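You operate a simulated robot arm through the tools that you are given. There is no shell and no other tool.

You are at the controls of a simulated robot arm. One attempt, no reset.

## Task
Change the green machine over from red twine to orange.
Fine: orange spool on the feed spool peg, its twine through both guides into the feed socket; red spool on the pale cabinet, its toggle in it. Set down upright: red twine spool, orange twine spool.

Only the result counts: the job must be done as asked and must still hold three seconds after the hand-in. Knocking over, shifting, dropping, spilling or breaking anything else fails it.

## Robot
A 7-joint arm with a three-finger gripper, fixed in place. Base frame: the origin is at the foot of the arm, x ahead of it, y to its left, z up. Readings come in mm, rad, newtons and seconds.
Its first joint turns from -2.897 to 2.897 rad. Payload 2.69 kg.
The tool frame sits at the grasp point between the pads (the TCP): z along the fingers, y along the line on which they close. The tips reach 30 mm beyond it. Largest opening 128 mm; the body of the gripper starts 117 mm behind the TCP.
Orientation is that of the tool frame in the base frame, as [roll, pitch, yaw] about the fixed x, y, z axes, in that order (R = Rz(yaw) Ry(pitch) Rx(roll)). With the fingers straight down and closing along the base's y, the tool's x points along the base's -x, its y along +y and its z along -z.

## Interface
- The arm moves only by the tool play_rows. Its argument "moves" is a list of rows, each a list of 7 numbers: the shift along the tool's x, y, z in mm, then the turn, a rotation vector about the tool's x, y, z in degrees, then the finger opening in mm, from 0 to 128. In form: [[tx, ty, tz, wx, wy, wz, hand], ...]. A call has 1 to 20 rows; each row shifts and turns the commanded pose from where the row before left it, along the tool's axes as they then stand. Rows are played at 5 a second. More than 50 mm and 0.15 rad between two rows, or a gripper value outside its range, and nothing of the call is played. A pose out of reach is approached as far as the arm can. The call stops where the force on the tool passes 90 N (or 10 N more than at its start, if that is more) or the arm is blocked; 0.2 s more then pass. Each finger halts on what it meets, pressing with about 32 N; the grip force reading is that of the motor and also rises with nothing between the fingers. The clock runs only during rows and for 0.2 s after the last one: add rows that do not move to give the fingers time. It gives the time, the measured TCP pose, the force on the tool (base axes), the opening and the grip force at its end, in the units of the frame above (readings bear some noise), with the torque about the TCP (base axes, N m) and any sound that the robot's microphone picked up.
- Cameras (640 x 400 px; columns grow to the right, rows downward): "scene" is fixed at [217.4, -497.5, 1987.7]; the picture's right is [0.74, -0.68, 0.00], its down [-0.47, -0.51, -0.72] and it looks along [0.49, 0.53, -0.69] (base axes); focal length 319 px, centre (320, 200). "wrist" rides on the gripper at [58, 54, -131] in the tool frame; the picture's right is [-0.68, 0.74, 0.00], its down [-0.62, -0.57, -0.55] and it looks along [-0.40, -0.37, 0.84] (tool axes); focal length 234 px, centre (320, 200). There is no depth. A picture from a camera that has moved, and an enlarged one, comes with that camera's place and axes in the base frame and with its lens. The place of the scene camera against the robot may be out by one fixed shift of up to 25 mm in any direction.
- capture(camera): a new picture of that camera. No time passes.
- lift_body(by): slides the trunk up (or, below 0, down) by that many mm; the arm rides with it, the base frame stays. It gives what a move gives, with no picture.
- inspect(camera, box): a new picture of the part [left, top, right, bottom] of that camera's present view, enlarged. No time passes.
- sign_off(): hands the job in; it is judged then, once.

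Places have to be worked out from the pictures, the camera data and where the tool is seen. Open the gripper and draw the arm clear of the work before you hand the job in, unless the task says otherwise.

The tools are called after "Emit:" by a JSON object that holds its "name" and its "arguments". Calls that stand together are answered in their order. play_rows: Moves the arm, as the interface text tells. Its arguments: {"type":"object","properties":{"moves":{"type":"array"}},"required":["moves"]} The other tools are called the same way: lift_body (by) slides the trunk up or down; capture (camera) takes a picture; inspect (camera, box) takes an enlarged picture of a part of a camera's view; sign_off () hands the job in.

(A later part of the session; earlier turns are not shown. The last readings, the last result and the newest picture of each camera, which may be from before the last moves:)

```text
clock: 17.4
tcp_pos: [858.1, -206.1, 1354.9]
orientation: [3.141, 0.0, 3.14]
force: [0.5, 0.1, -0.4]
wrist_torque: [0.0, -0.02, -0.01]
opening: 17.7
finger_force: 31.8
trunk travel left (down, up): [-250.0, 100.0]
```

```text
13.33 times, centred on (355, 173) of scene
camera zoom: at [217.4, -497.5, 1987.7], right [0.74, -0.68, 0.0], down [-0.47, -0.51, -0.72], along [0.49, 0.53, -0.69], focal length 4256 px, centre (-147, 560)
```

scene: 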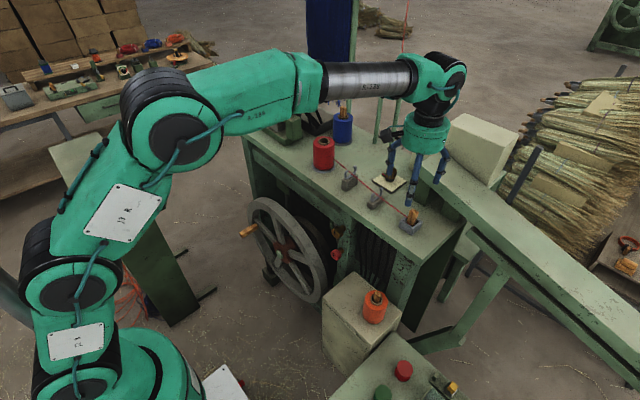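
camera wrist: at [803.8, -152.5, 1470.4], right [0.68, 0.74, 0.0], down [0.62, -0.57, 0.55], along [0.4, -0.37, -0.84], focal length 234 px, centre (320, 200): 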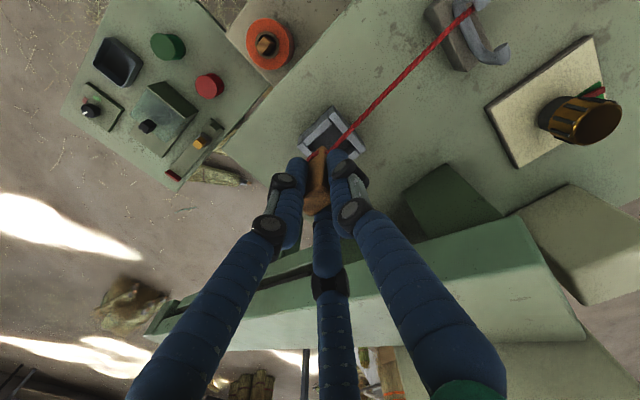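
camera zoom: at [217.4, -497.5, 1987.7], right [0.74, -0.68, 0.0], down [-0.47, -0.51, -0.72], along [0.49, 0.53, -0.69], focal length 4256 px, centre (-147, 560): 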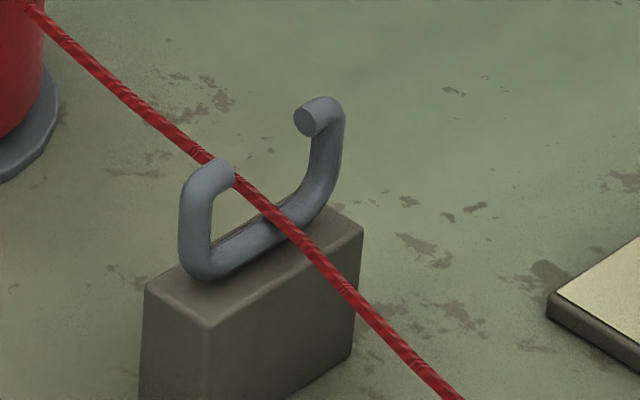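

It slid back under the near tip, so the right toggle position is in between. I move +x by 6 mm with a small rise and check again.

Emit:
{"name": "play_rows", "arguments": {"moves": [[-3, 0, 0, 0, 0, 0, 15], [-3, 0, 0, 0, 0, 0, 15], [0, 0, 0, 0, 0, 0, 15]]}}

Emit:
{"name": "inspect", "arguments": {"camera": "scene", "box": [360, 180, 395, 210]}}

Emit:
{"name": "inspect", "arguments": {"camera": "wrist", "box": [400, 0, 500, 80]}}

```text
clock: 18.2
tcp_pos: [865.9, -206.5, 1356.5]
orientation: [-3.14, 0.0, -3.14]
force: [0.3, 0.0, -0.3]
wrist_torque: [-0.03, -0.01, 0.01]
opening: 17.9
finger_force: 32.1
trunk travel left (down, up): [-250.0, 100.0]
```

```text
13.33 times, centred on (378, 195) of scene
camera zoom: at [217.4, -497.5, 1987.7], right [0.74, -0.68, 0.0], down [-0.47, -0.51, -0.72], along [0.49, 0.53, -0.69], focal length 4256 px, centre (-447, 267)
```

zoom: 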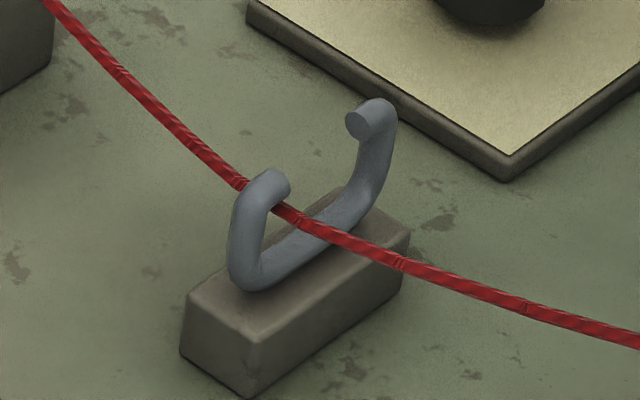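

```text
5.00 times, centred on (450, 40) of wrist
camera zoom: at [806.0, -153.0, 1486.5], right [0.68, 0.74, 0.0], down [0.62, -0.57, 0.55], along [0.4, -0.37, -0.84], focal length 1171 px, centre (-330, 1000)
```

zoom: 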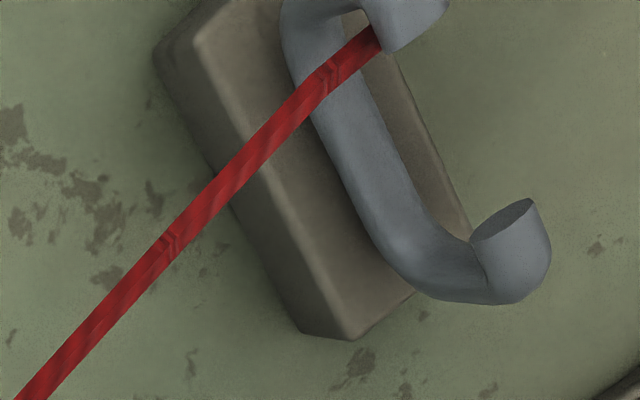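

The twine snaps between the two tips, so I'll use that. I raise the toggle at x≈873 so it pulls up against the far curl, then draw it toward -x while high, so it slips off the tip and rises above both prongs.

Emit:
{"name": "play_rows", "arguments": {"moves": [[-4, 0, 0, 0, 0, 0, 15], [-4, 0, -10, 0, 0, 0, 15], [0, 0, -15, 0, 0, 0, 15], [0, 0, -20, 0, 0, 0, 15], [0, 0, -20, 0, 0, 0, 15], [0, 0, -20, 0, 0, 0, 15], [0, 0, -20, 0, 0, 0, 15], [0, 0, 0, 0, 0, 0, 15]]}}

Emit:
{"name": "inspect", "arguments": {"camera": "scene", "box": [335, 150, 405, 215]}}

Emit:
{"name": "inspect", "arguments": {"camera": "wrist", "box": [360, 0, 480, 90]}}

```text
clock: 20.0
tcp_pos: [871.8, -206.3, 1460.5]
orientation: [-3.141, 0.0, 3.141]
force: [-0.2, -0.9, -0.6]
wrist_torque: [-0.01, -0.01, 0.01]
opening: 17.6
finger_force: 32.0
trunk travel left (down, up): [-250.0, 100.0]
```

```text
6.15 times, centred on (370, 182) of scene
camera zoom: at [217.4, -497.5, 1987.7], right [0.74, -0.68, 0.0], down [-0.47, -0.51, -0.72], along [0.49, 0.53, -0.69], focal length 1964 px, centre (12, 308)
```

zoom: 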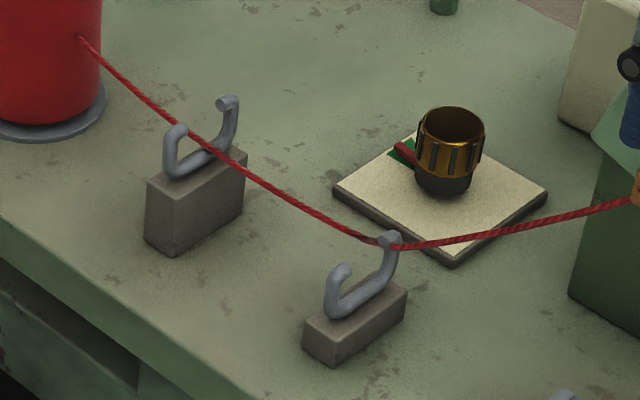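

```text
4.44 times, centred on (420, 45) of wrist
camera zoom: at [813.3, -153.8, 1591.7], right [0.68, 0.74, 0.0], down [0.62, -0.57, 0.55], along [0.4, -0.37, -0.84], focal length 1041 px, centre (-124, 889)
```

zoom: 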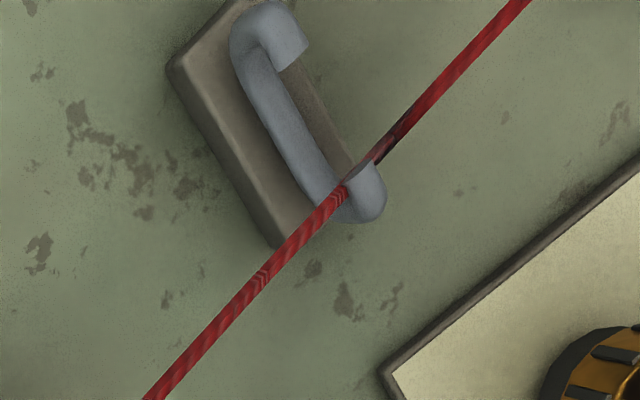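

The twine is under the far curl as planned. I draw the toggle toward -x in small steps at this height.

Emit:
{"name": "play_rows", "arguments": {"moves": [[8, 0, 0, 0, 0, 0, 15], [8, 0, 0, 0, 0, 0, 15], [8, 0, 0, 0, 0, 0, 15], [0, 0, 0, 0, 0, 0, 15]]}}

Emit:
{"name": "inspect", "arguments": {"camera": "scene", "box": [335, 150, 405, 215]}}

Emit:
{"name": "inspect", "arguments": {"camera": "wrist", "box": [360, 0, 480, 90]}}

```text
clock: 21.0
tcp_pos: [848.6, -206.7, 1461.5]
orientation: [3.14, 0.0, -3.141]
force: [0.1, -0.1, -0.3]
wrist_torque: [0.01, 0.0, 0.0]
opening: 17.7
finger_force: 31.6
trunk travel left (down, up): [-250.0, 100.0]
```

```text
6.15 times, centred on (370, 182) of scene
camera zoom: at [217.4, -497.5, 1987.7], right [0.74, -0.68, 0.0], down [-0.47, -0.51, -0.72], along [0.49, 0.53, -0.69], focal length 1964 px, centre (12, 308)
```

zoom: 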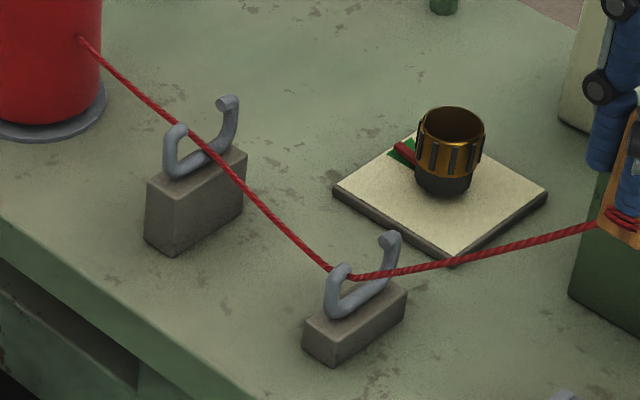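

```text
4.44 times, centred on (420, 45) of wrist
camera zoom: at [789.5, -153.1, 1591.5], right [0.68, 0.74, 0.0], down [0.62, -0.57, 0.55], along [0.4, -0.37, -0.84], focal length 1041 px, centre (-124, 889)
```

zoom: 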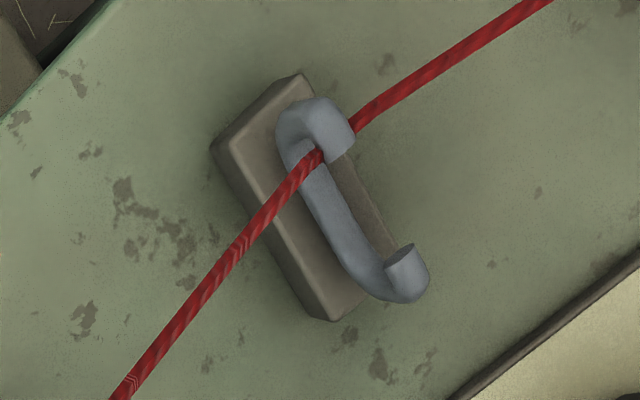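

The tips of guide 2 triangulate to x≈859 and x≈890 at z≈1273 (y≈-58), so I want the twine near x≈874 when it rises. I lower the toggle so the twine rests on the bar, shift it to x≈872, and look before any lift.

Emit:
{"name": "play_rows", "arguments": {"moves": [[0, 0, 25, 0, 0, 0, 15], [0, 0, 25, 0, 0, 0, 15], [0, 0, 25, 0, 0, 0, 15], [0, 0, 25, 0, 0, 0, 15], [0, 0, 25, 0, 0, 0, 15], [0, 0, 0, 0, 0, 0, 15], [-8, 0, 0, 0, 0, 0, 15], [-8, 0, 0, 0, 0, 0, 15], [-7, 0, 0, 0, 0, 0, 15], [0, 0, 0, 0, 0, 0, 15], [0, 0, 0, 0, 0, 0, 15]]}}

Emit:
{"name": "inspect", "arguments": {"camera": "scene", "box": [335, 150, 405, 215]}}

Emit:
{"name": "inspect", "arguments": {"camera": "wrist", "box": [400, 0, 500, 80]}}

```text
clock: 23.4
tcp_pos: [872.3, -205.1, 1337.2]
orientation: [-3.14, 0.0, -3.141]
force: [0.5, -0.2, -0.2]
wrist_torque: [-0.01, 0.02, -0.01]
opening: 17.7
finger_force: 32.5
trunk travel left (down, up): [-250.0, 100.0]
```

```text
6.15 times, centred on (370, 182) of scene
camera zoom: at [217.4, -497.5, 1987.7], right [0.74, -0.68, 0.0], down [-0.47, -0.51, -0.72], along [0.49, 0.53, -0.69], focal length 1964 px, centre (12, 308)
```

zoom: 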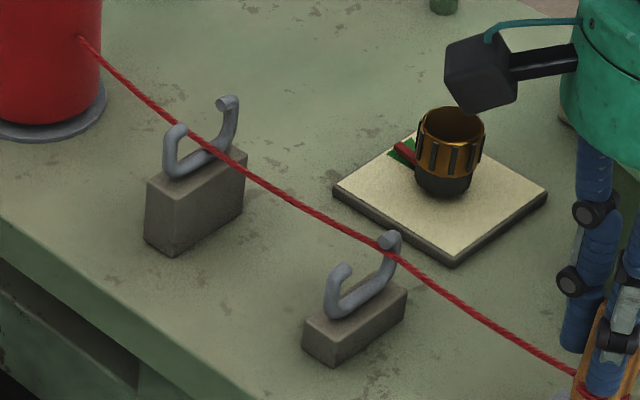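

```text
5.00 times, centred on (450, 40) of wrist
camera zoom: at [811.9, -152.3, 1466.8], right [0.68, 0.74, 0.0], down [0.62, -0.57, 0.55], along [0.4, -0.37, -0.84], focal length 1171 px, centre (-330, 1000)
```

zoom: 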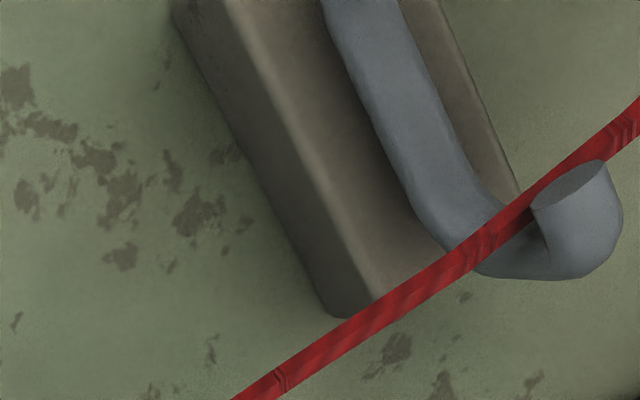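

The twine rests against the far prong now, at about x≈894. I move the toggle back toward -x by a few mm at this low height to bring the twine to mid-gap.

Emit:
{"name": "play_rows", "arguments": {"moves": [[3, 0, 0, 0, 0, 0, 15], [3, 0, 0, 0, 0, 0, 15], [0, 0, 0, 0, 0, 0, 15]]}}

Emit:
{"name": "inspect", "arguments": {"camera": "scene", "box": [335, 150, 405, 215]}}

Emit:
{"name": "inspect", "arguments": {"camera": "wrist", "box": [400, 0, 500, 80]}}

```text
clock: 24.2
tcp_pos: [866.5, -205.7, 1335.2]
orientation: [-3.141, 0.0, 3.141]
force: [-0.1, 0.6, 0.1]
wrist_torque: [0.01, -0.01, 0.01]
opening: 17.9
finger_force: 31.8
trunk travel left (down, up): [-250.0, 100.0]
```

```text
6.15 times, centred on (370, 182) of scene
camera zoom: at [217.4, -497.5, 1987.7], right [0.74, -0.68, 0.0], down [-0.47, -0.51, -0.72], along [0.49, 0.53, -0.69], focal length 1964 px, centre (12, 308)
```

zoom: 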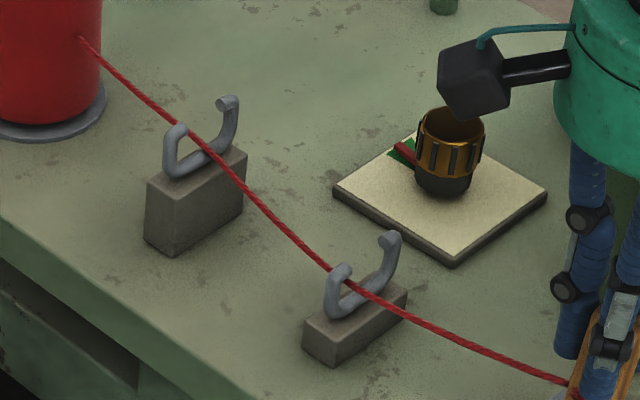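

```text
5.00 times, centred on (450, 40) of wrist
camera zoom: at [806.9, -152.6, 1466.4], right [0.68, 0.74, 0.0], down [0.62, -0.57, 0.55], along [0.4, -0.37, -0.84], focal length 1171 px, centre (-330, 1000)
```

zoom: 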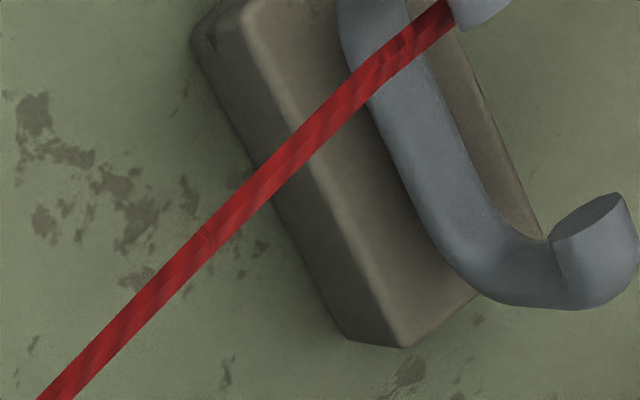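

A 6 mm move flipped the twine from one side of the hook to the other, so I try the value in between (x≈869.5).

Emit:
{"name": "play_rows", "arguments": {"moves": [[-3, 0, 0, 0, 0, 0, 15], [0, 0, 0, 0, 0, 0, 15], [0, 0, 0, 0, 0, 0, 15]]}}

Emit:
{"name": "inspect", "arguments": {"camera": "scene", "box": [335, 150, 405, 215]}}

Emit:
{"name": "inspect", "arguments": {"camera": "wrist", "box": [400, 0, 500, 80]}}

```text
clock: 25.0
tcp_pos: [869.3, -205.5, 1336.0]
orientation: [3.14, 0.001, -3.141]
force: [-0.6, -0.6, -0.8]
wrist_torque: [0.01, 0.02, -0.03]
opening: 17.5
finger_force: 32.4
trunk travel left (down, up): [-250.0, 100.0]
```

```text
6.15 times, centred on (370, 182) of scene
camera zoom: at [217.4, -497.5, 1987.7], right [0.74, -0.68, 0.0], down [-0.47, -0.51, -0.72], along [0.49, 0.53, -0.69], focal length 1964 px, centre (12, 308)
```

zoom: 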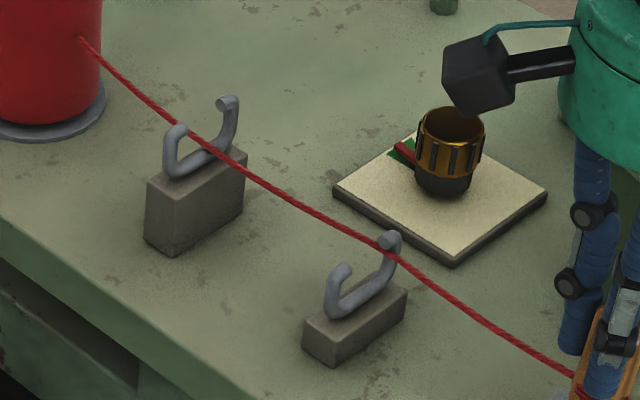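

```text
5.00 times, centred on (450, 40) of wrist
camera zoom: at [809.6, -152.8, 1467.2], right [0.68, 0.74, 0.0], down [0.62, -0.57, 0.55], along [0.4, -0.37, -0.84], focal length 1171 px, centre (-330, 1000)
```

zoom: 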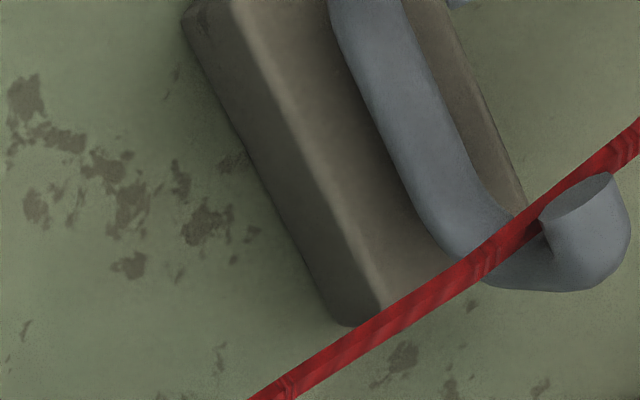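

The twine flips sides with tiny moves, so I need a steeper upward pull instead. I raise the toggle, then carry it to right above guide 2 and offset to -x, so the twine is pulled up and out of the far curl.

Emit:
{"name": "play_rows", "arguments": {"moves": [[0, 0, -20, 0, 0, 0, 15], [0, 0, -20, 0, 0, 0, 15], [0, 0, -20, 0, 0, 0, 15], [0, 0, -20, 0, 0, 0, 15], [0, 0, -20, 0, 0, 0, 15], [0, 20, -10, 0, 0, 0, 15], [0, 20, 0, 0, 0, 0, 15], [0, 20, 0, 0, 0, 0, 15], [0, 20, 0, 0, 0, 0, 15], [0, 20, 0, 0, 0, 0, 15], [0, 20, 0, 0, 0, 0, 15], [0, 20, 0, 0, 0, 0, 15], [0, 0, 0, 0, 0, 0, 15]]}}

Emit:
{"name": "inspect", "arguments": {"camera": "scene", "box": [320, 120, 420, 215]}}

Emit:
{"name": "capture", "arguments": {"camera": "wrist"}}

```text
clock: 27.8
tcp_pos: [869.4, -65.7, 1447.8]
orientation: [-3.141, 0.0, -3.139]
force: [0.2, -0.1, 1.2]
wrist_torque: [-0.05, 0.01, 0.01]
opening: 17.7
finger_force: 31.6
trunk travel left (down, up): [-250.0, 100.0]
```

```text
4.21 times, centred on (370, 168) of scene
camera zoom: at [217.4, -497.5, 1987.7], right [0.74, -0.68, 0.0], down [-0.47, -0.51, -0.72], along [0.49, 0.53, -0.69], focal length 1344 px, centre (110, 337)
```

zoom: 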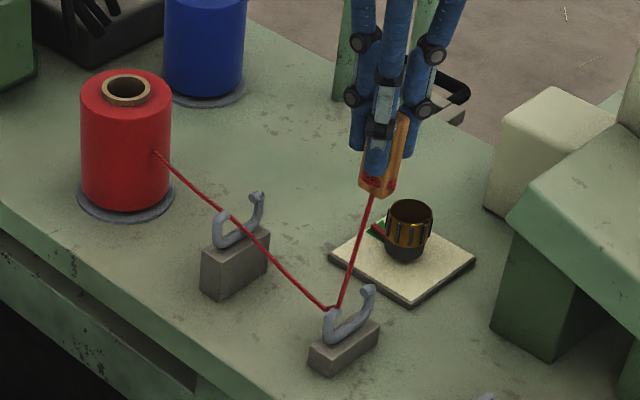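

```text
taken
camera wrist: at [810.5, -13.1, 1578.1], right [0.68, 0.74, 0.0], down [0.62, -0.57, 0.55], along [0.4, -0.37, -0.84], focal length 234 px, centre (320, 200)
```

wrist: 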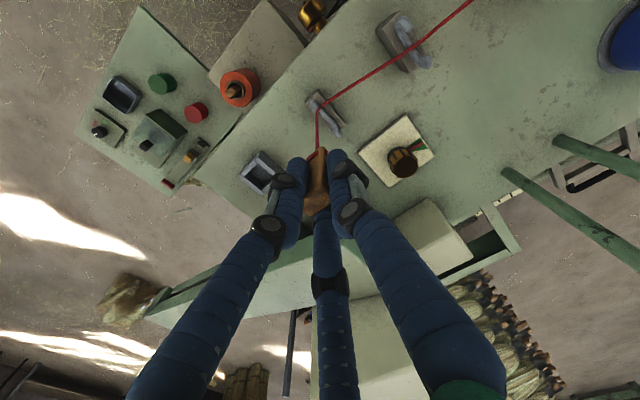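

The twine now runs under the near tip of guide 2 and steeply up to the toggle. I move the toggle toward +x from here to slip it out from under the near tip and upward.

Emit:
{"name": "play_rows", "arguments": {"moves": [[-10, 2, 0, 0, 0, 0, 15], [-10, 2, 0, 0, 0, 0, 15], [-10, 2, 0, 0, 0, 0, 15], [-10, 0, 0, 0, 0, 0, 15], [0, 0, 0, 0, 0, 0, 15]]}}

Emit:
{"name": "inspect", "arguments": {"camera": "scene", "box": [320, 120, 420, 215]}}

Emit:
{"name": "inspect", "arguments": {"camera": "wrist", "box": [280, 0, 480, 170]}}

```text
clock: 29.0
tcp_pos: [908.8, -60.2, 1444.9]
orientation: [-3.14, -0.002, -3.14]
force: [0.0, 0.7, 0.0]
wrist_torque: [0.02, -0.01, 0.01]
opening: 17.7
finger_force: 31.8
trunk travel left (down, up): [-250.0, 100.0]
```

```text
4.21 times, centred on (370, 168) of scene
camera zoom: at [217.4, -497.5, 1987.7], right [0.74, -0.68, 0.0], down [-0.47, -0.51, -0.72], along [0.49, 0.53, -0.69], focal length 1344 px, centre (110, 337)
```

zoom: 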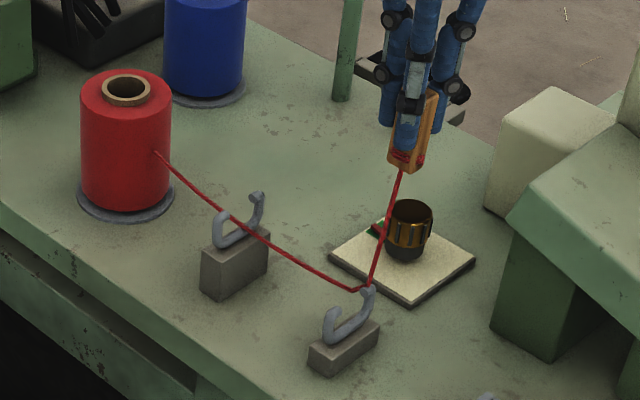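

```text
2.35 times, centred on (380, 85) of wrist
camera zoom: at [849.9, -7.3, 1576.8], right [0.68, 0.74, 0.0], down [0.62, -0.57, 0.55], along [0.4, -0.37, -0.84], focal length 551 px, centre (179, 471)
```

zoom: 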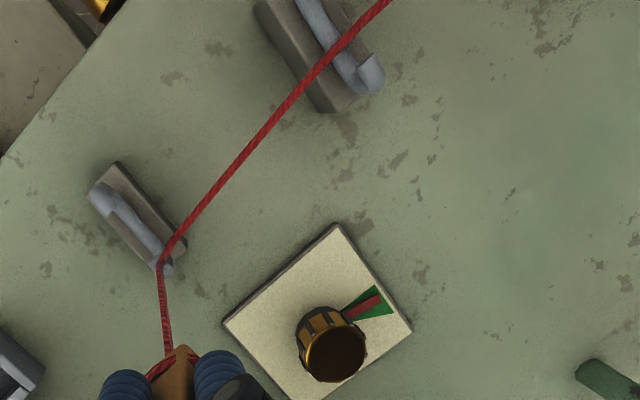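

It slid across to the far tip again without rising out. I zoom in close on guide 2 from this overhead view to learn the true shape of the opening.

Emit:
{"name": "inspect", "arguments": {"camera": "wrist", "box": [335, 50, 385, 110]}}

Emit:
{"name": "inspect", "arguments": {"camera": "scene", "box": [362, 180, 392, 205]}}

Emit:
{"name": "inspect", "arguments": {"camera": "wrist", "box": [390, 0, 440, 55]}}

```text
6.67 times, centred on (360, 80) of wrist
camera zoom: at [849.9, -7.3, 1576.8], right [0.68, 0.74, 0.0], down [0.62, -0.57, 0.55], along [0.4, -0.37, -0.84], focal length 1561 px, centre (53, 1000)
```

zoom: 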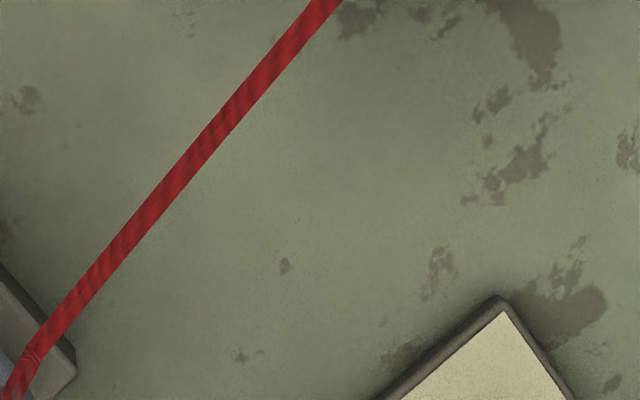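

```text
16.00 times, centred on (377, 192) of scene
camera zoom: at [217.4, -497.5, 1987.7], right [0.74, -0.68, 0.0], down [-0.47, -0.51, -0.72], along [0.49, 0.53, -0.69], focal length 5107 px, centre (-592, 320)
```

zoom: 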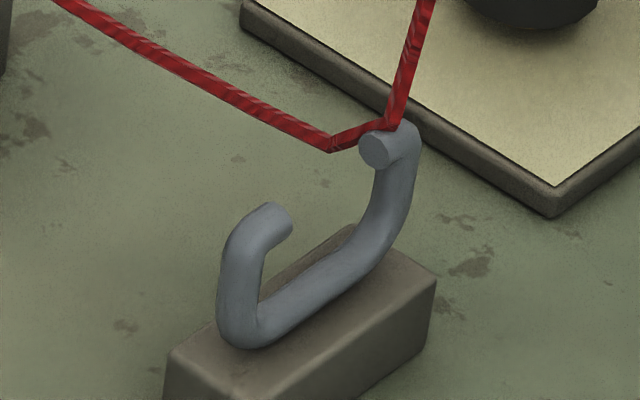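

```text
7.27 times, centred on (415, 28) of wrist
camera zoom: at [849.9, -7.3, 1576.8], right [0.68, 0.74, 0.0], down [0.62, -0.57, 0.55], along [0.4, -0.37, -0.84], focal length 1703 px, centre (-371, 1454)
```

zoom: 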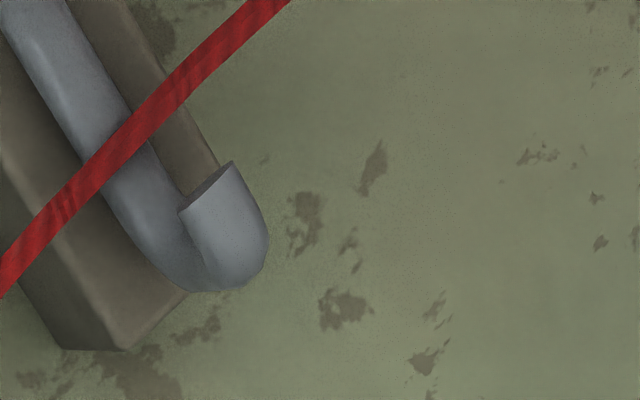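

I aim the zoom at guide 2 itself this time.

Emit:
{"name": "inspect", "arguments": {"camera": "wrist", "box": [285, 70, 335, 125]}}

Emit:
{"name": "inspect", "arguments": {"camera": "wrist", "box": [295, 90, 325, 120]}}

Emit:
{"name": "inspect", "arguments": {"camera": "scene", "box": [372, 183, 384, 193]}}

```text
7.27 times, centred on (310, 98) of wrist
camera zoom: at [849.9, -7.3, 1576.8], right [0.68, 0.74, 0.0], down [0.62, -0.57, 0.55], along [0.4, -0.37, -0.84], focal length 1703 px, centre (393, 946)
```

zoom: 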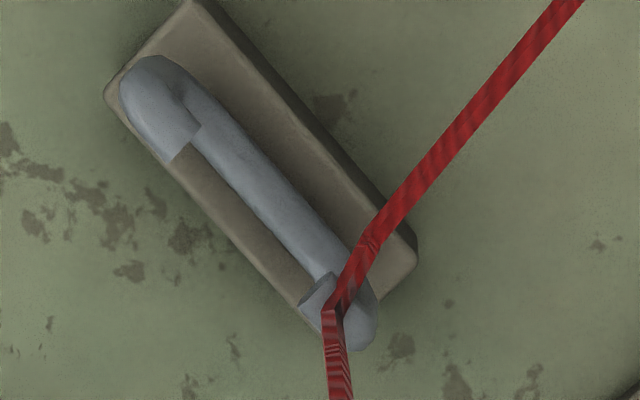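

```text
13.33 times, centred on (310, 105) of wrist
camera zoom: at [849.9, -7.3, 1576.8], right [0.68, 0.74, 0.0], down [0.62, -0.57, 0.55], along [0.4, -0.37, -0.84], focal length 3122 px, centre (453, 1467)
```

zoom: 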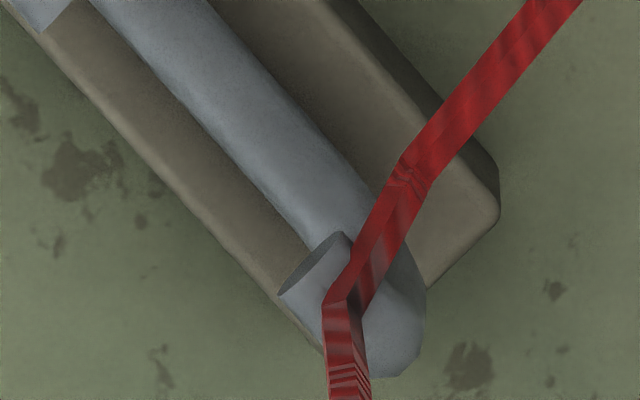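

```text
16.00 times, centred on (378, 188) of scene
camera zoom: at [217.4, -497.5, 1987.7], right [0.74, -0.68, 0.0], down [-0.47, -0.51, -0.72], along [0.49, 0.53, -0.69], focal length 5107 px, centre (-608, 392)
```

zoom: 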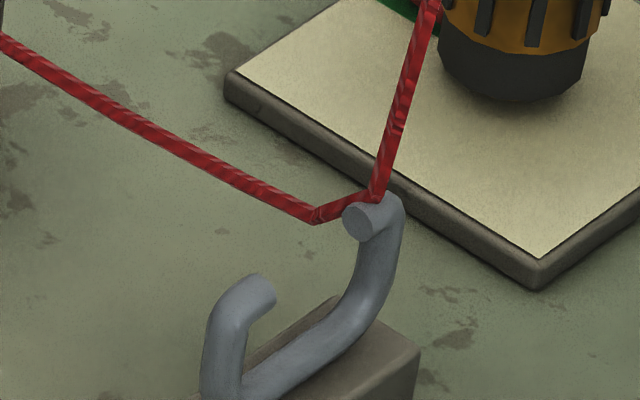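

Here the twine appears to pass over the top of the far curl with some slack, which would mean it is out of the hook. I raise the toggle to confirm.

Emit:
{"name": "play_rows", "arguments": {"moves": [[0, 0, -15, 0, 0, 0, 15], [0, 0, -15, 0, 0, 0, 15], [0, 0, -20, 0, 0, 0, 15], [0, 0, -20, 0, 0, 0, 15], [0, 0, 0, 0, 0, 0, 15]]}}

Emit:
{"name": "inspect", "arguments": {"camera": "scene", "box": [320, 120, 420, 215]}}

Emit:
{"name": "inspect", "arguments": {"camera": "wrist", "box": [280, 30, 430, 150]}}

```text
clock: 30.2
tcp_pos: [908.4, -60.9, 1516.6]
orientation: [3.141, 0.0, -3.14]
force: [-0.1, 0.1, -0.1]
wrist_torque: [-0.01, 0.0, 0.01]
opening: 17.9
finger_force: 31.8
trunk travel left (down, up): [-250.0, 100.0]
```

```text
4.21 times, centred on (370, 168) of scene
camera zoom: at [217.4, -497.5, 1987.7], right [0.74, -0.68, 0.0], down [-0.47, -0.51, -0.72], along [0.49, 0.53, -0.69], focal length 1344 px, centre (110, 337)
```

zoom: 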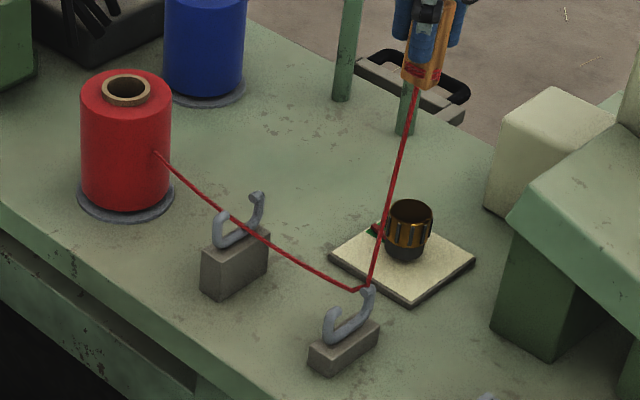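

```text
3.33 times, centred on (355, 90) of wrist
camera zoom: at [849.7, -7.0, 1647.1], right [0.68, 0.74, 0.0], down [0.62, -0.57, 0.55], along [0.4, -0.37, -0.84], focal length 781 px, centre (203, 567)
```

zoom: 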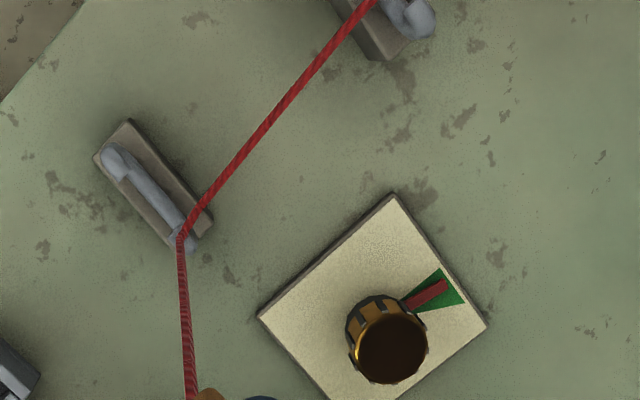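

It is still held at the far tip. I'll bring the toggle back over guide 2 toward the spool side and toward -x, so that both ends of the twine pull to +y and it slides off the free end of the curl.

Emit:
{"name": "play_rows", "arguments": {"moves": [[10, 10, 10, 0, 0, 0, 15], [10, 10, 10, 0, 0, 0, 15], [10, 10, 10, 0, 0, 0, 15], [10, 10, 10, 0, 0, 0, 15], [10, 10, 10, 0, 0, 0, 15], [5, 10, 10, 0, 0, 0, 15], [0, 10, 0, 0, 0, 0, 15], [0, 10, 0, 0, 0, 0, 15], [0, 0, 0, 0, 0, 0, 15]]}}

Emit:
{"name": "inspect", "arguments": {"camera": "scene", "box": [320, 110, 420, 215]}}

Emit:
{"name": "capture", "arguments": {"camera": "wrist"}}

```text
clock: 32.2
tcp_pos: [854.4, 20.7, 1455.9]
orientation: [3.141, 0.001, 3.141]
force: [0.1, 0.8, -1.0]
wrist_torque: [-0.02, -0.01, 0.05]
opening: 17.6
finger_force: 32.6
trunk travel left (down, up): [-250.0, 100.0]
```

```text
3.81 times, centred on (370, 162) of scene
camera zoom: at [217.4, -497.5, 1987.7], right [0.74, -0.68, 0.0], down [-0.47, -0.51, -0.72], along [0.49, 0.53, -0.69], focal length 1216 px, centre (130, 343)
```

zoom: 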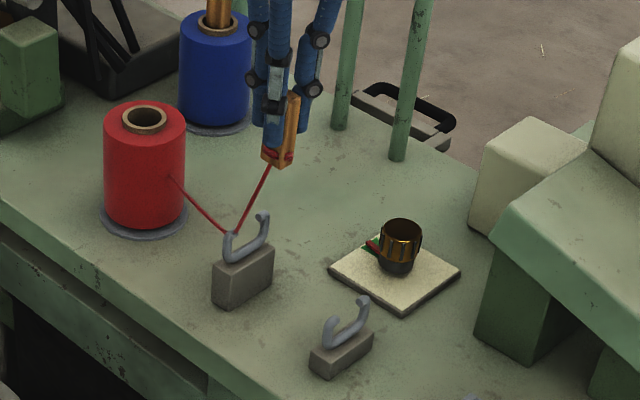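

```text
taken
camera wrist: at [795.3, 73.0, 1585.9], right [0.68, 0.74, 0.0], down [0.62, -0.57, 0.55], along [0.4, -0.37, -0.84], focal length 234 px, centre (320, 200)
```

wrist: 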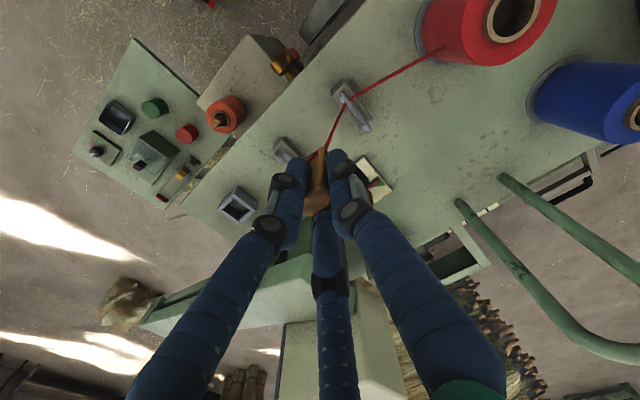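

Guide 2 is free, and the twine now runs only through guide 1, at its near tip. I repeat the trick there: over guide 1 toward the spool and toward +x.

Emit:
{"name": "play_rows", "arguments": {"moves": [[-10, 10, 0, 0, 0, 0, 15], [-10, 10, 0, 0, 0, 0, 15], [-10, 10, 0, 0, 0, 0, 15], [-10, 12, 0, 0, 0, 0, 15], [-10, 12, 0, 0, 0, 0, 15], [-6, 12, 0, 0, 0, 0, 15], [0, 12, 0, 0, 0, 0, 15], [0, 12, 0, 0, 0, 0, 15], [0, 10, 0, 0, 0, 0, 15], [0, 0, 0, 0, 0, 0, 15]]}}

Emit:
{"name": "inspect", "arguments": {"camera": "scene", "box": [290, 90, 400, 200]}}

Emit:
{"name": "capture", "arguments": {"camera": "wrist"}}

```text
clock: 34.4
tcp_pos: [910.7, 120.3, 1455.3]
orientation: [-3.142, 0.0, 3.141]
force: [-0.3, -1.0, -0.6]
wrist_torque: [-0.02, -0.01, -0.01]
opening: 17.8
finger_force: 32.0
trunk travel left (down, up): [-250.0, 100.0]
```

```text
3.64 times, centred on (345, 145) of scene
camera zoom: at [217.4, -497.5, 1987.7], right [0.74, -0.68, 0.0], down [-0.47, -0.51, -0.72], along [0.49, 0.53, -0.69], focal length 1161 px, centre (229, 400)
```

zoom: 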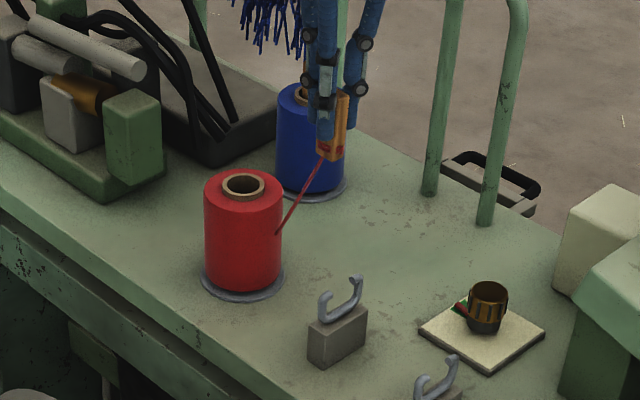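

```text
taken
camera wrist: at [850.8, 173.3, 1586.6], right [0.68, 0.74, 0.0], down [0.62, -0.57, 0.55], along [0.4, -0.37, -0.84], focal length 234 px, centre (320, 200)
```

wrist: 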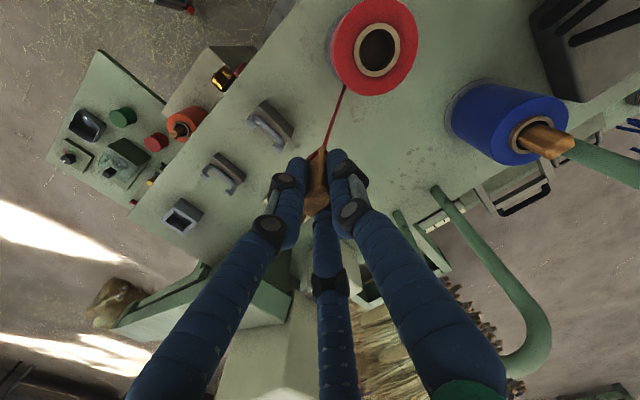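

The red twine is clear of both guides. I measure the red spool's bore from here before carrying the toggle over it.

Emit:
{"name": "inspect", "arguments": {"camera": "wrist", "box": [325, 0, 430, 100]}}

Emit:
{"name": "inspect", "arguments": {"camera": "wrist", "box": [285, 130, 355, 220]}}

Emit:
{"name": "inspect", "arguments": {"camera": "scene", "box": [300, 110, 360, 180]}}

```text
4.00 times, centred on (378, 50) of wrist
camera zoom: at [850.8, 173.3, 1586.6], right [0.68, 0.74, 0.0], down [0.62, -0.57, 0.55], along [0.4, -0.37, -0.84], focal length 937 px, centre (90, 800)
```

zoom: 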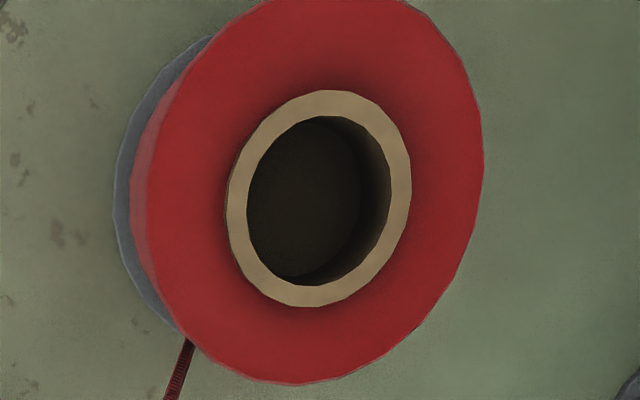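

```text
4.44 times, centred on (320, 175) of wrist
camera zoom: at [850.8, 173.3, 1586.6], right [0.68, 0.74, 0.0], down [0.62, -0.57, 0.55], along [0.4, -0.37, -0.84], focal length 1041 px, centre (320, 311)
```

zoom: 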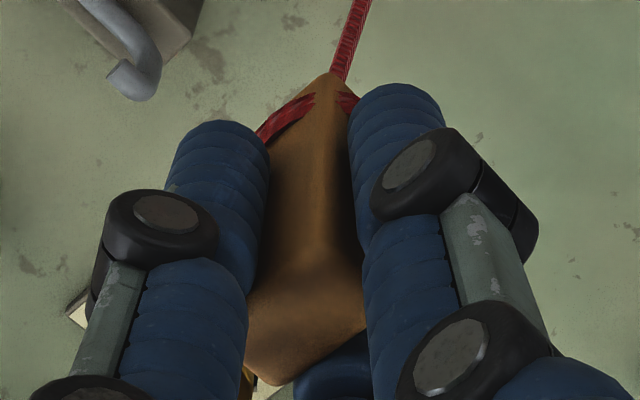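

```text
5.71 times, centred on (330, 145) of scene
camera zoom: at [217.4, -497.5, 1987.7], right [0.74, -0.68, 0.0], down [-0.47, -0.51, -0.72], along [0.49, 0.53, -0.69], focal length 1824 px, centre (263, 514)
```

zoom: 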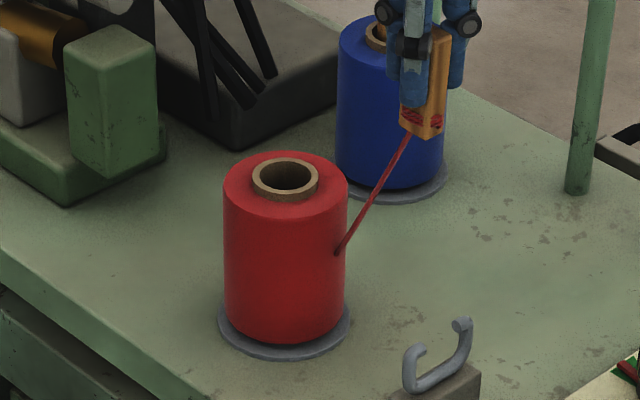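

The red bore centre triangulates consistently to (887.8, 211.0), rim z≈1330, with a floor about 17 mm down. I carry the toggle over it at a safe height and check alignment.

Emit:
{"name": "play_rows", "arguments": {"moves": [[4, 15, 0, 0, 0, 0, 15], [4, 15, 0, 0, 0, 0, 15], [4, 15, 0, 0, 0, 0, 15], [4, 15, 0, 0, 0, 0, 15], [4, 15, 0, 0, 0, 0, 15], [2.5, 15.5, 0, 0, 0, 0, 15], [0, 0, 10, 0, 0, 0, 15], [0, 0, 10, 0, 0, 0, 15], [0, 0, 10, 0, 0, 0, 15], [0, 0, 0, 0, 0, 0, 15]]}}

Emit:
{"name": "inspect", "arguments": {"camera": "wrist", "box": [270, 110, 370, 220]}}

Emit:
{"name": "inspect", "arguments": {"camera": "scene", "box": [295, 100, 355, 180]}}

```text
clock: 36.6
tcp_pos: [887.1, 210.9, 1425.2]
orientation: [-3.14, -0.001, -3.141]
force: [-0.2, 0.8, 0.0]
wrist_torque: [0.0, 0.03, 0.0]
opening: 17.7
finger_force: 32.3
trunk travel left (down, up): [-250.0, 100.0]
```

```text
3.64 times, centred on (320, 165) of wrist
camera zoom: at [827.9, 263.7, 1556.5], right [0.68, 0.74, 0.0], down [0.62, -0.57, 0.55], along [0.4, -0.37, -0.84], focal length 852 px, centre (320, 327)
```

zoom: 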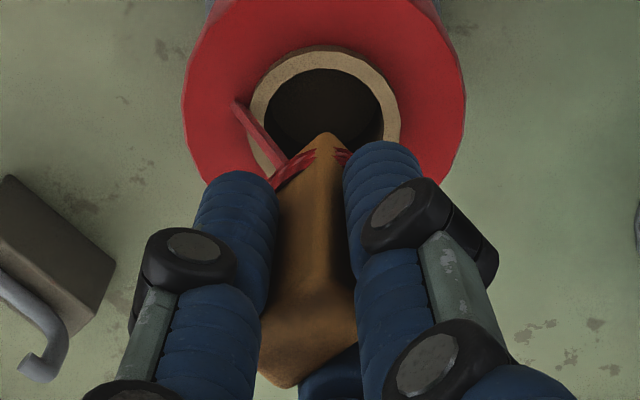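

```text
5.00 times, centred on (325, 140) of scene
camera zoom: at [217.4, -497.5, 1987.7], right [0.74, -0.68, 0.0], down [-0.47, -0.51, -0.72], along [0.49, 0.53, -0.69], focal length 1596 px, centre (295, 500)
```

zoom: 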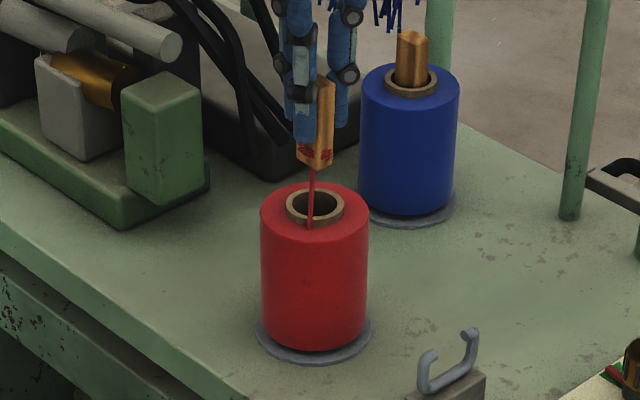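

TCP axis and bore agree within about 1 mm. I lower the toggle into the bore in small steps and watch the vertical force.

Emit:
{"name": "play_rows", "arguments": {"moves": [[0, 0, 10, 0, 0, 0, 15], [0, 0, 10, 0, 0, 0, 15], [0, 0, 5, 0, 0, 0, 15], [0, 0, 4, 0, 0, 0, 15], [0, 0, 4, 0, 0, 0, 15], [0, 0, 0, 0, 0, 0, 15]]}}

Emit:
{"name": "inspect", "arguments": {"camera": "scene", "box": [295, 100, 355, 180]}}

Emit:
{"name": "inspect", "arguments": {"camera": "wrist", "box": [270, 110, 370, 220]}}

```text
clock: 38.0
tcp_pos: [887.7, 211.0, 1392.1]
orientation: [-3.141, 0.0, 3.14]
force: [-0.6, 0.1, 0.0]
wrist_torque: [0.01, 0.03, 0.01]
opening: 17.7
finger_force: 32.1
trunk travel left (down, up): [-250.0, 100.0]
```

```text
5.00 times, centred on (325, 140) of scene
camera zoom: at [217.4, -497.5, 1987.7], right [0.74, -0.68, 0.0], down [-0.47, -0.51, -0.72], along [0.49, 0.53, -0.69], focal length 1596 px, centre (295, 500)
```

zoom: 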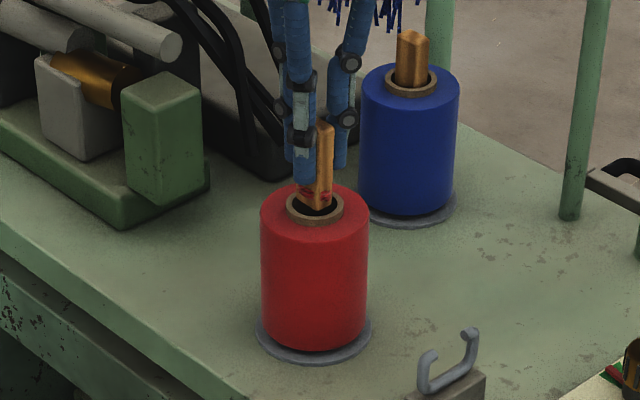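

```text
3.64 times, centred on (320, 165) of wrist
camera zoom: at [827.8, 263.6, 1523.4], right [0.68, 0.74, 0.0], down [0.62, -0.57, 0.55], along [0.4, -0.37, -0.84], focal length 852 px, centre (320, 327)
```

zoom: 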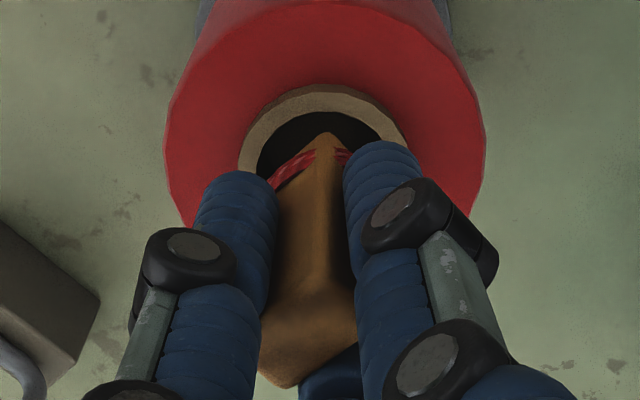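

The toggle's lower end is at the bore mouth with no contact yet. I lower on in 3 mm steps.

Emit:
{"name": "play_rows", "arguments": {"moves": [[0, 0, 3, 0, 0, 0, 15], [0, 0, 3, 0, 0, 0, 15], [0, 0, 3, 0, 0, 0, 15], [0, 0, 0, 0, 0, 0, 15]]}}

Emit:
{"name": "inspect", "arguments": {"camera": "wrist", "box": [270, 110, 370, 220]}}

```text
clock: 39.0
tcp_pos: [888.7, 212.2, 1384.1]
orientation: [3.14, -0.002, 3.141]
force: [-0.1, 0.3, 0.8]
wrist_torque: [0.06, 0.01, -0.03]
opening: 17.5
finger_force: 32.1
trunk travel left (down, up): [-250.0, 100.0]
```

```text
3.64 times, centred on (320, 165) of wrist
camera zoom: at [828.7, 264.1, 1514.4], right [0.68, 0.74, 0.0], down [0.62, -0.57, 0.55], along [0.4, -0.37, -0.84], focal length 852 px, centre (320, 327)
```

zoom: 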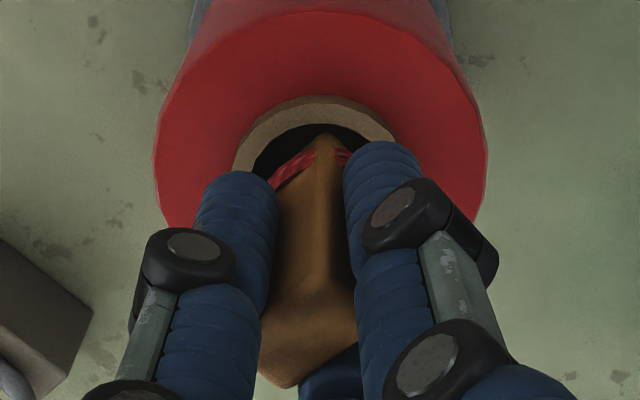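

Still free; I continue in 2 mm steps.

Emit:
{"name": "play_rows", "arguments": {"moves": [[0, 0, 2, 0, 0, 0, 15], [0, 0, 2, 0, 0, 0, 15], [0, 0, 2, 0, 0, 0, 15], [0, 0, 0, 0, 0, 0, 15]]}}

Emit:
{"name": "inspect", "arguments": {"camera": "wrist", "box": [270, 110, 370, 220]}}

```text
clock: 40.0
tcp_pos: [887.8, 211.3, 1377.5]
orientation: [-3.142, -0.001, 3.139]
force: [-0.3, 1.0, 0.1]
wrist_torque: [0.03, -0.02, 0.01]
opening: 17.5
finger_force: 32.0
trunk travel left (down, up): [-250.0, 100.0]
```

```text
3.64 times, centred on (320, 165) of wrist
camera zoom: at [827.7, 263.9, 1508.7], right [0.68, 0.74, 0.0], down [0.62, -0.57, 0.55], along [0.4, -0.37, -0.84], focal length 852 px, centre (320, 327)
```

zoom: 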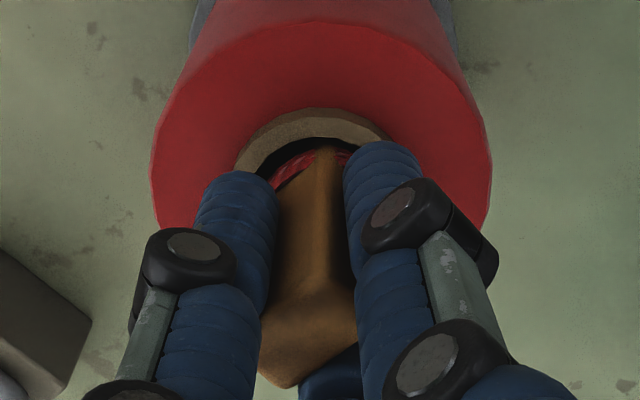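

The toggle's lower end is inside the bore. I continue carefully until it touches the floor.

Emit:
{"name": "play_rows", "arguments": {"moves": [[0, 0, 2, 0, 0, 0, 15], [0, 0, 2, 0, 0, 0, 15], [0, 0, 0, 0, 0, 0, 15]]}}

Emit:
{"name": "inspect", "arguments": {"camera": "wrist", "box": [270, 110, 370, 220]}}

Emit:
{"name": "inspect", "arguments": {"camera": "scene", "box": [295, 100, 355, 180]}}

```text
clock: 40.8
tcp_pos: [888.5, 210.2, 1373.1]
orientation: [3.141, 0.0, -3.142]
force: [0.4, 0.9, 0.4]
wrist_torque: [0.04, -0.04, -0.05]
opening: 17.6
finger_force: 32.0
trunk travel left (down, up): [-250.0, 100.0]
```

```text
3.64 times, centred on (320, 165) of wrist
camera zoom: at [828.5, 263.4, 1503.8], right [0.68, 0.74, 0.0], down [0.62, -0.57, 0.55], along [0.4, -0.37, -0.84], focal length 852 px, centre (320, 327)
```

zoom: 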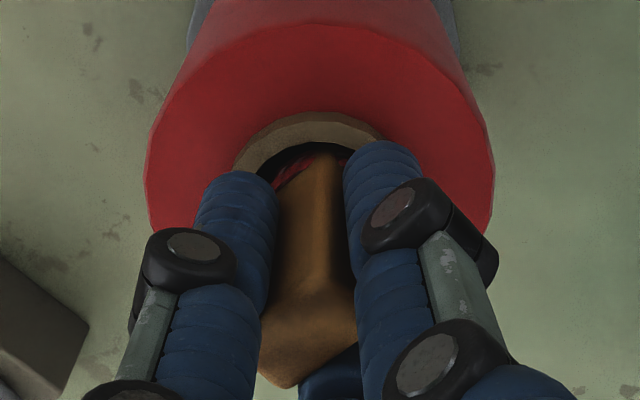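

```text
5.00 times, centred on (325, 140) of scene
camera zoom: at [217.4, -497.5, 1987.7], right [0.74, -0.68, 0.0], down [-0.47, -0.51, -0.72], along [0.49, 0.53, -0.69], focal length 1596 px, centre (295, 500)
```

zoom: 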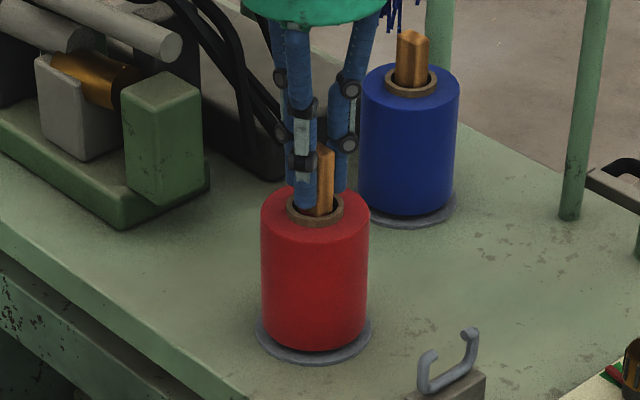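

It is almost as deep as the blue spool's toggle. A few more millimetres, watching for contact.

Emit:
{"name": "play_rows", "arguments": {"moves": [[0, 0, 2, 0, 0, 0, 15], [0, 0, 2, 0, 0, 0, 15], [0, 0, 0, 0, 0, 0, 15]]}}

```text
clock: 41.6
tcp_pos: [888.4, 210.1, 1368.7]
orientation: [-3.141, 0.0, 3.14]
force: [0.1, 1.3, 1.6]
wrist_torque: [0.05, -0.02, 0.01]
opening: 17.8
finger_force: 31.2
trunk travel left (down, up): [-250.0, 100.0]
```

There is a first hint of upward force (1.6 N). One more small step.

Emit:
{"name": "play_rows", "arguments": {"moves": [[0, 0, 1.5, 0, 0, 0, 15], [0, 0, 0, 0, 0, 0, 15]]}}

Emit:
{"name": "inspect", "arguments": {"camera": "wrist", "box": [270, 110, 370, 220]}}

```text
clock: 42.2
tcp_pos: [888.5, 210.5, 1367.9]
orientation: [3.141, 0.001, 3.14]
force: [0.9, 1.4, 0.5]
wrist_torque: [0.05, 0.02, 0.0]
opening: 17.8
finger_force: 31.9
trunk travel left (down, up): [-250.0, 100.0]
```

```text
3.64 times, centred on (320, 165) of wrist
camera zoom: at [828.5, 263.6, 1498.1], right [0.68, 0.74, 0.0], down [0.62, -0.57, 0.55], along [0.4, -0.37, -0.84], focal length 852 px, centre (320, 327)
```

zoom: 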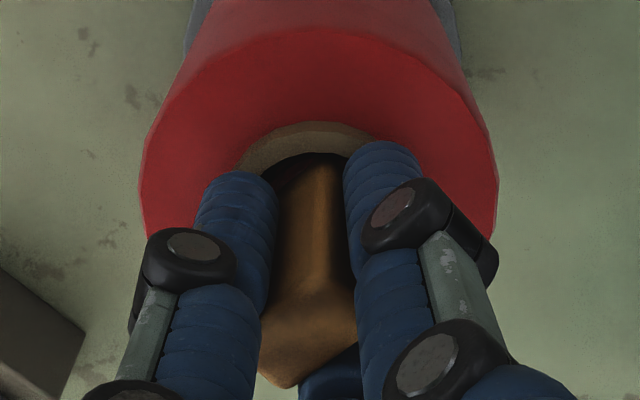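

No clear contact yet, and the toggle is well guided by the bore. I go 2 mm further and look at the force.

Emit:
{"name": "play_rows", "arguments": {"moves": [[0, 0, 2, 0, 0, 0, 15], [0, 0, 0, 0, 0, 0, 15]]}}

Emit:
{"name": "inspect", "arguments": {"camera": "scene", "box": [300, 120, 350, 170]}}

```text
clock: 42.8
tcp_pos: [887.6, 210.9, 1365.9]
orientation: [3.141, 0.0, 3.141]
force: [0.9, 0.6, -0.1]
wrist_torque: [0.02, -0.04, 0.04]
opening: 17.3
finger_force: 31.9
trunk travel left (down, up): [-250.0, 100.0]
```

```text
8.00 times, centred on (325, 145) of scene
camera zoom: at [217.4, -497.5, 1987.7], right [0.74, -0.68, 0.0], down [-0.47, -0.51, -0.72], along [0.49, 0.53, -0.69], focal length 2554 px, centre (280, 640)
```

zoom: 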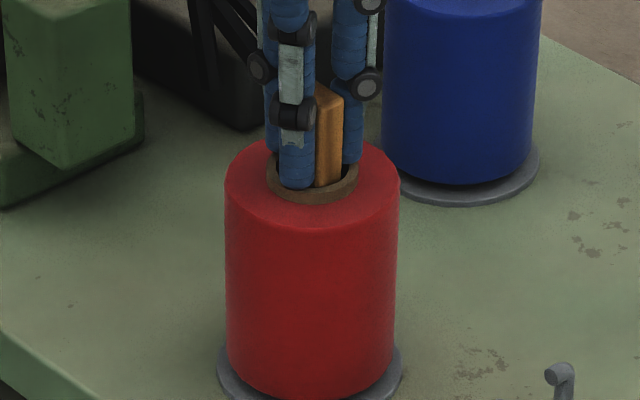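

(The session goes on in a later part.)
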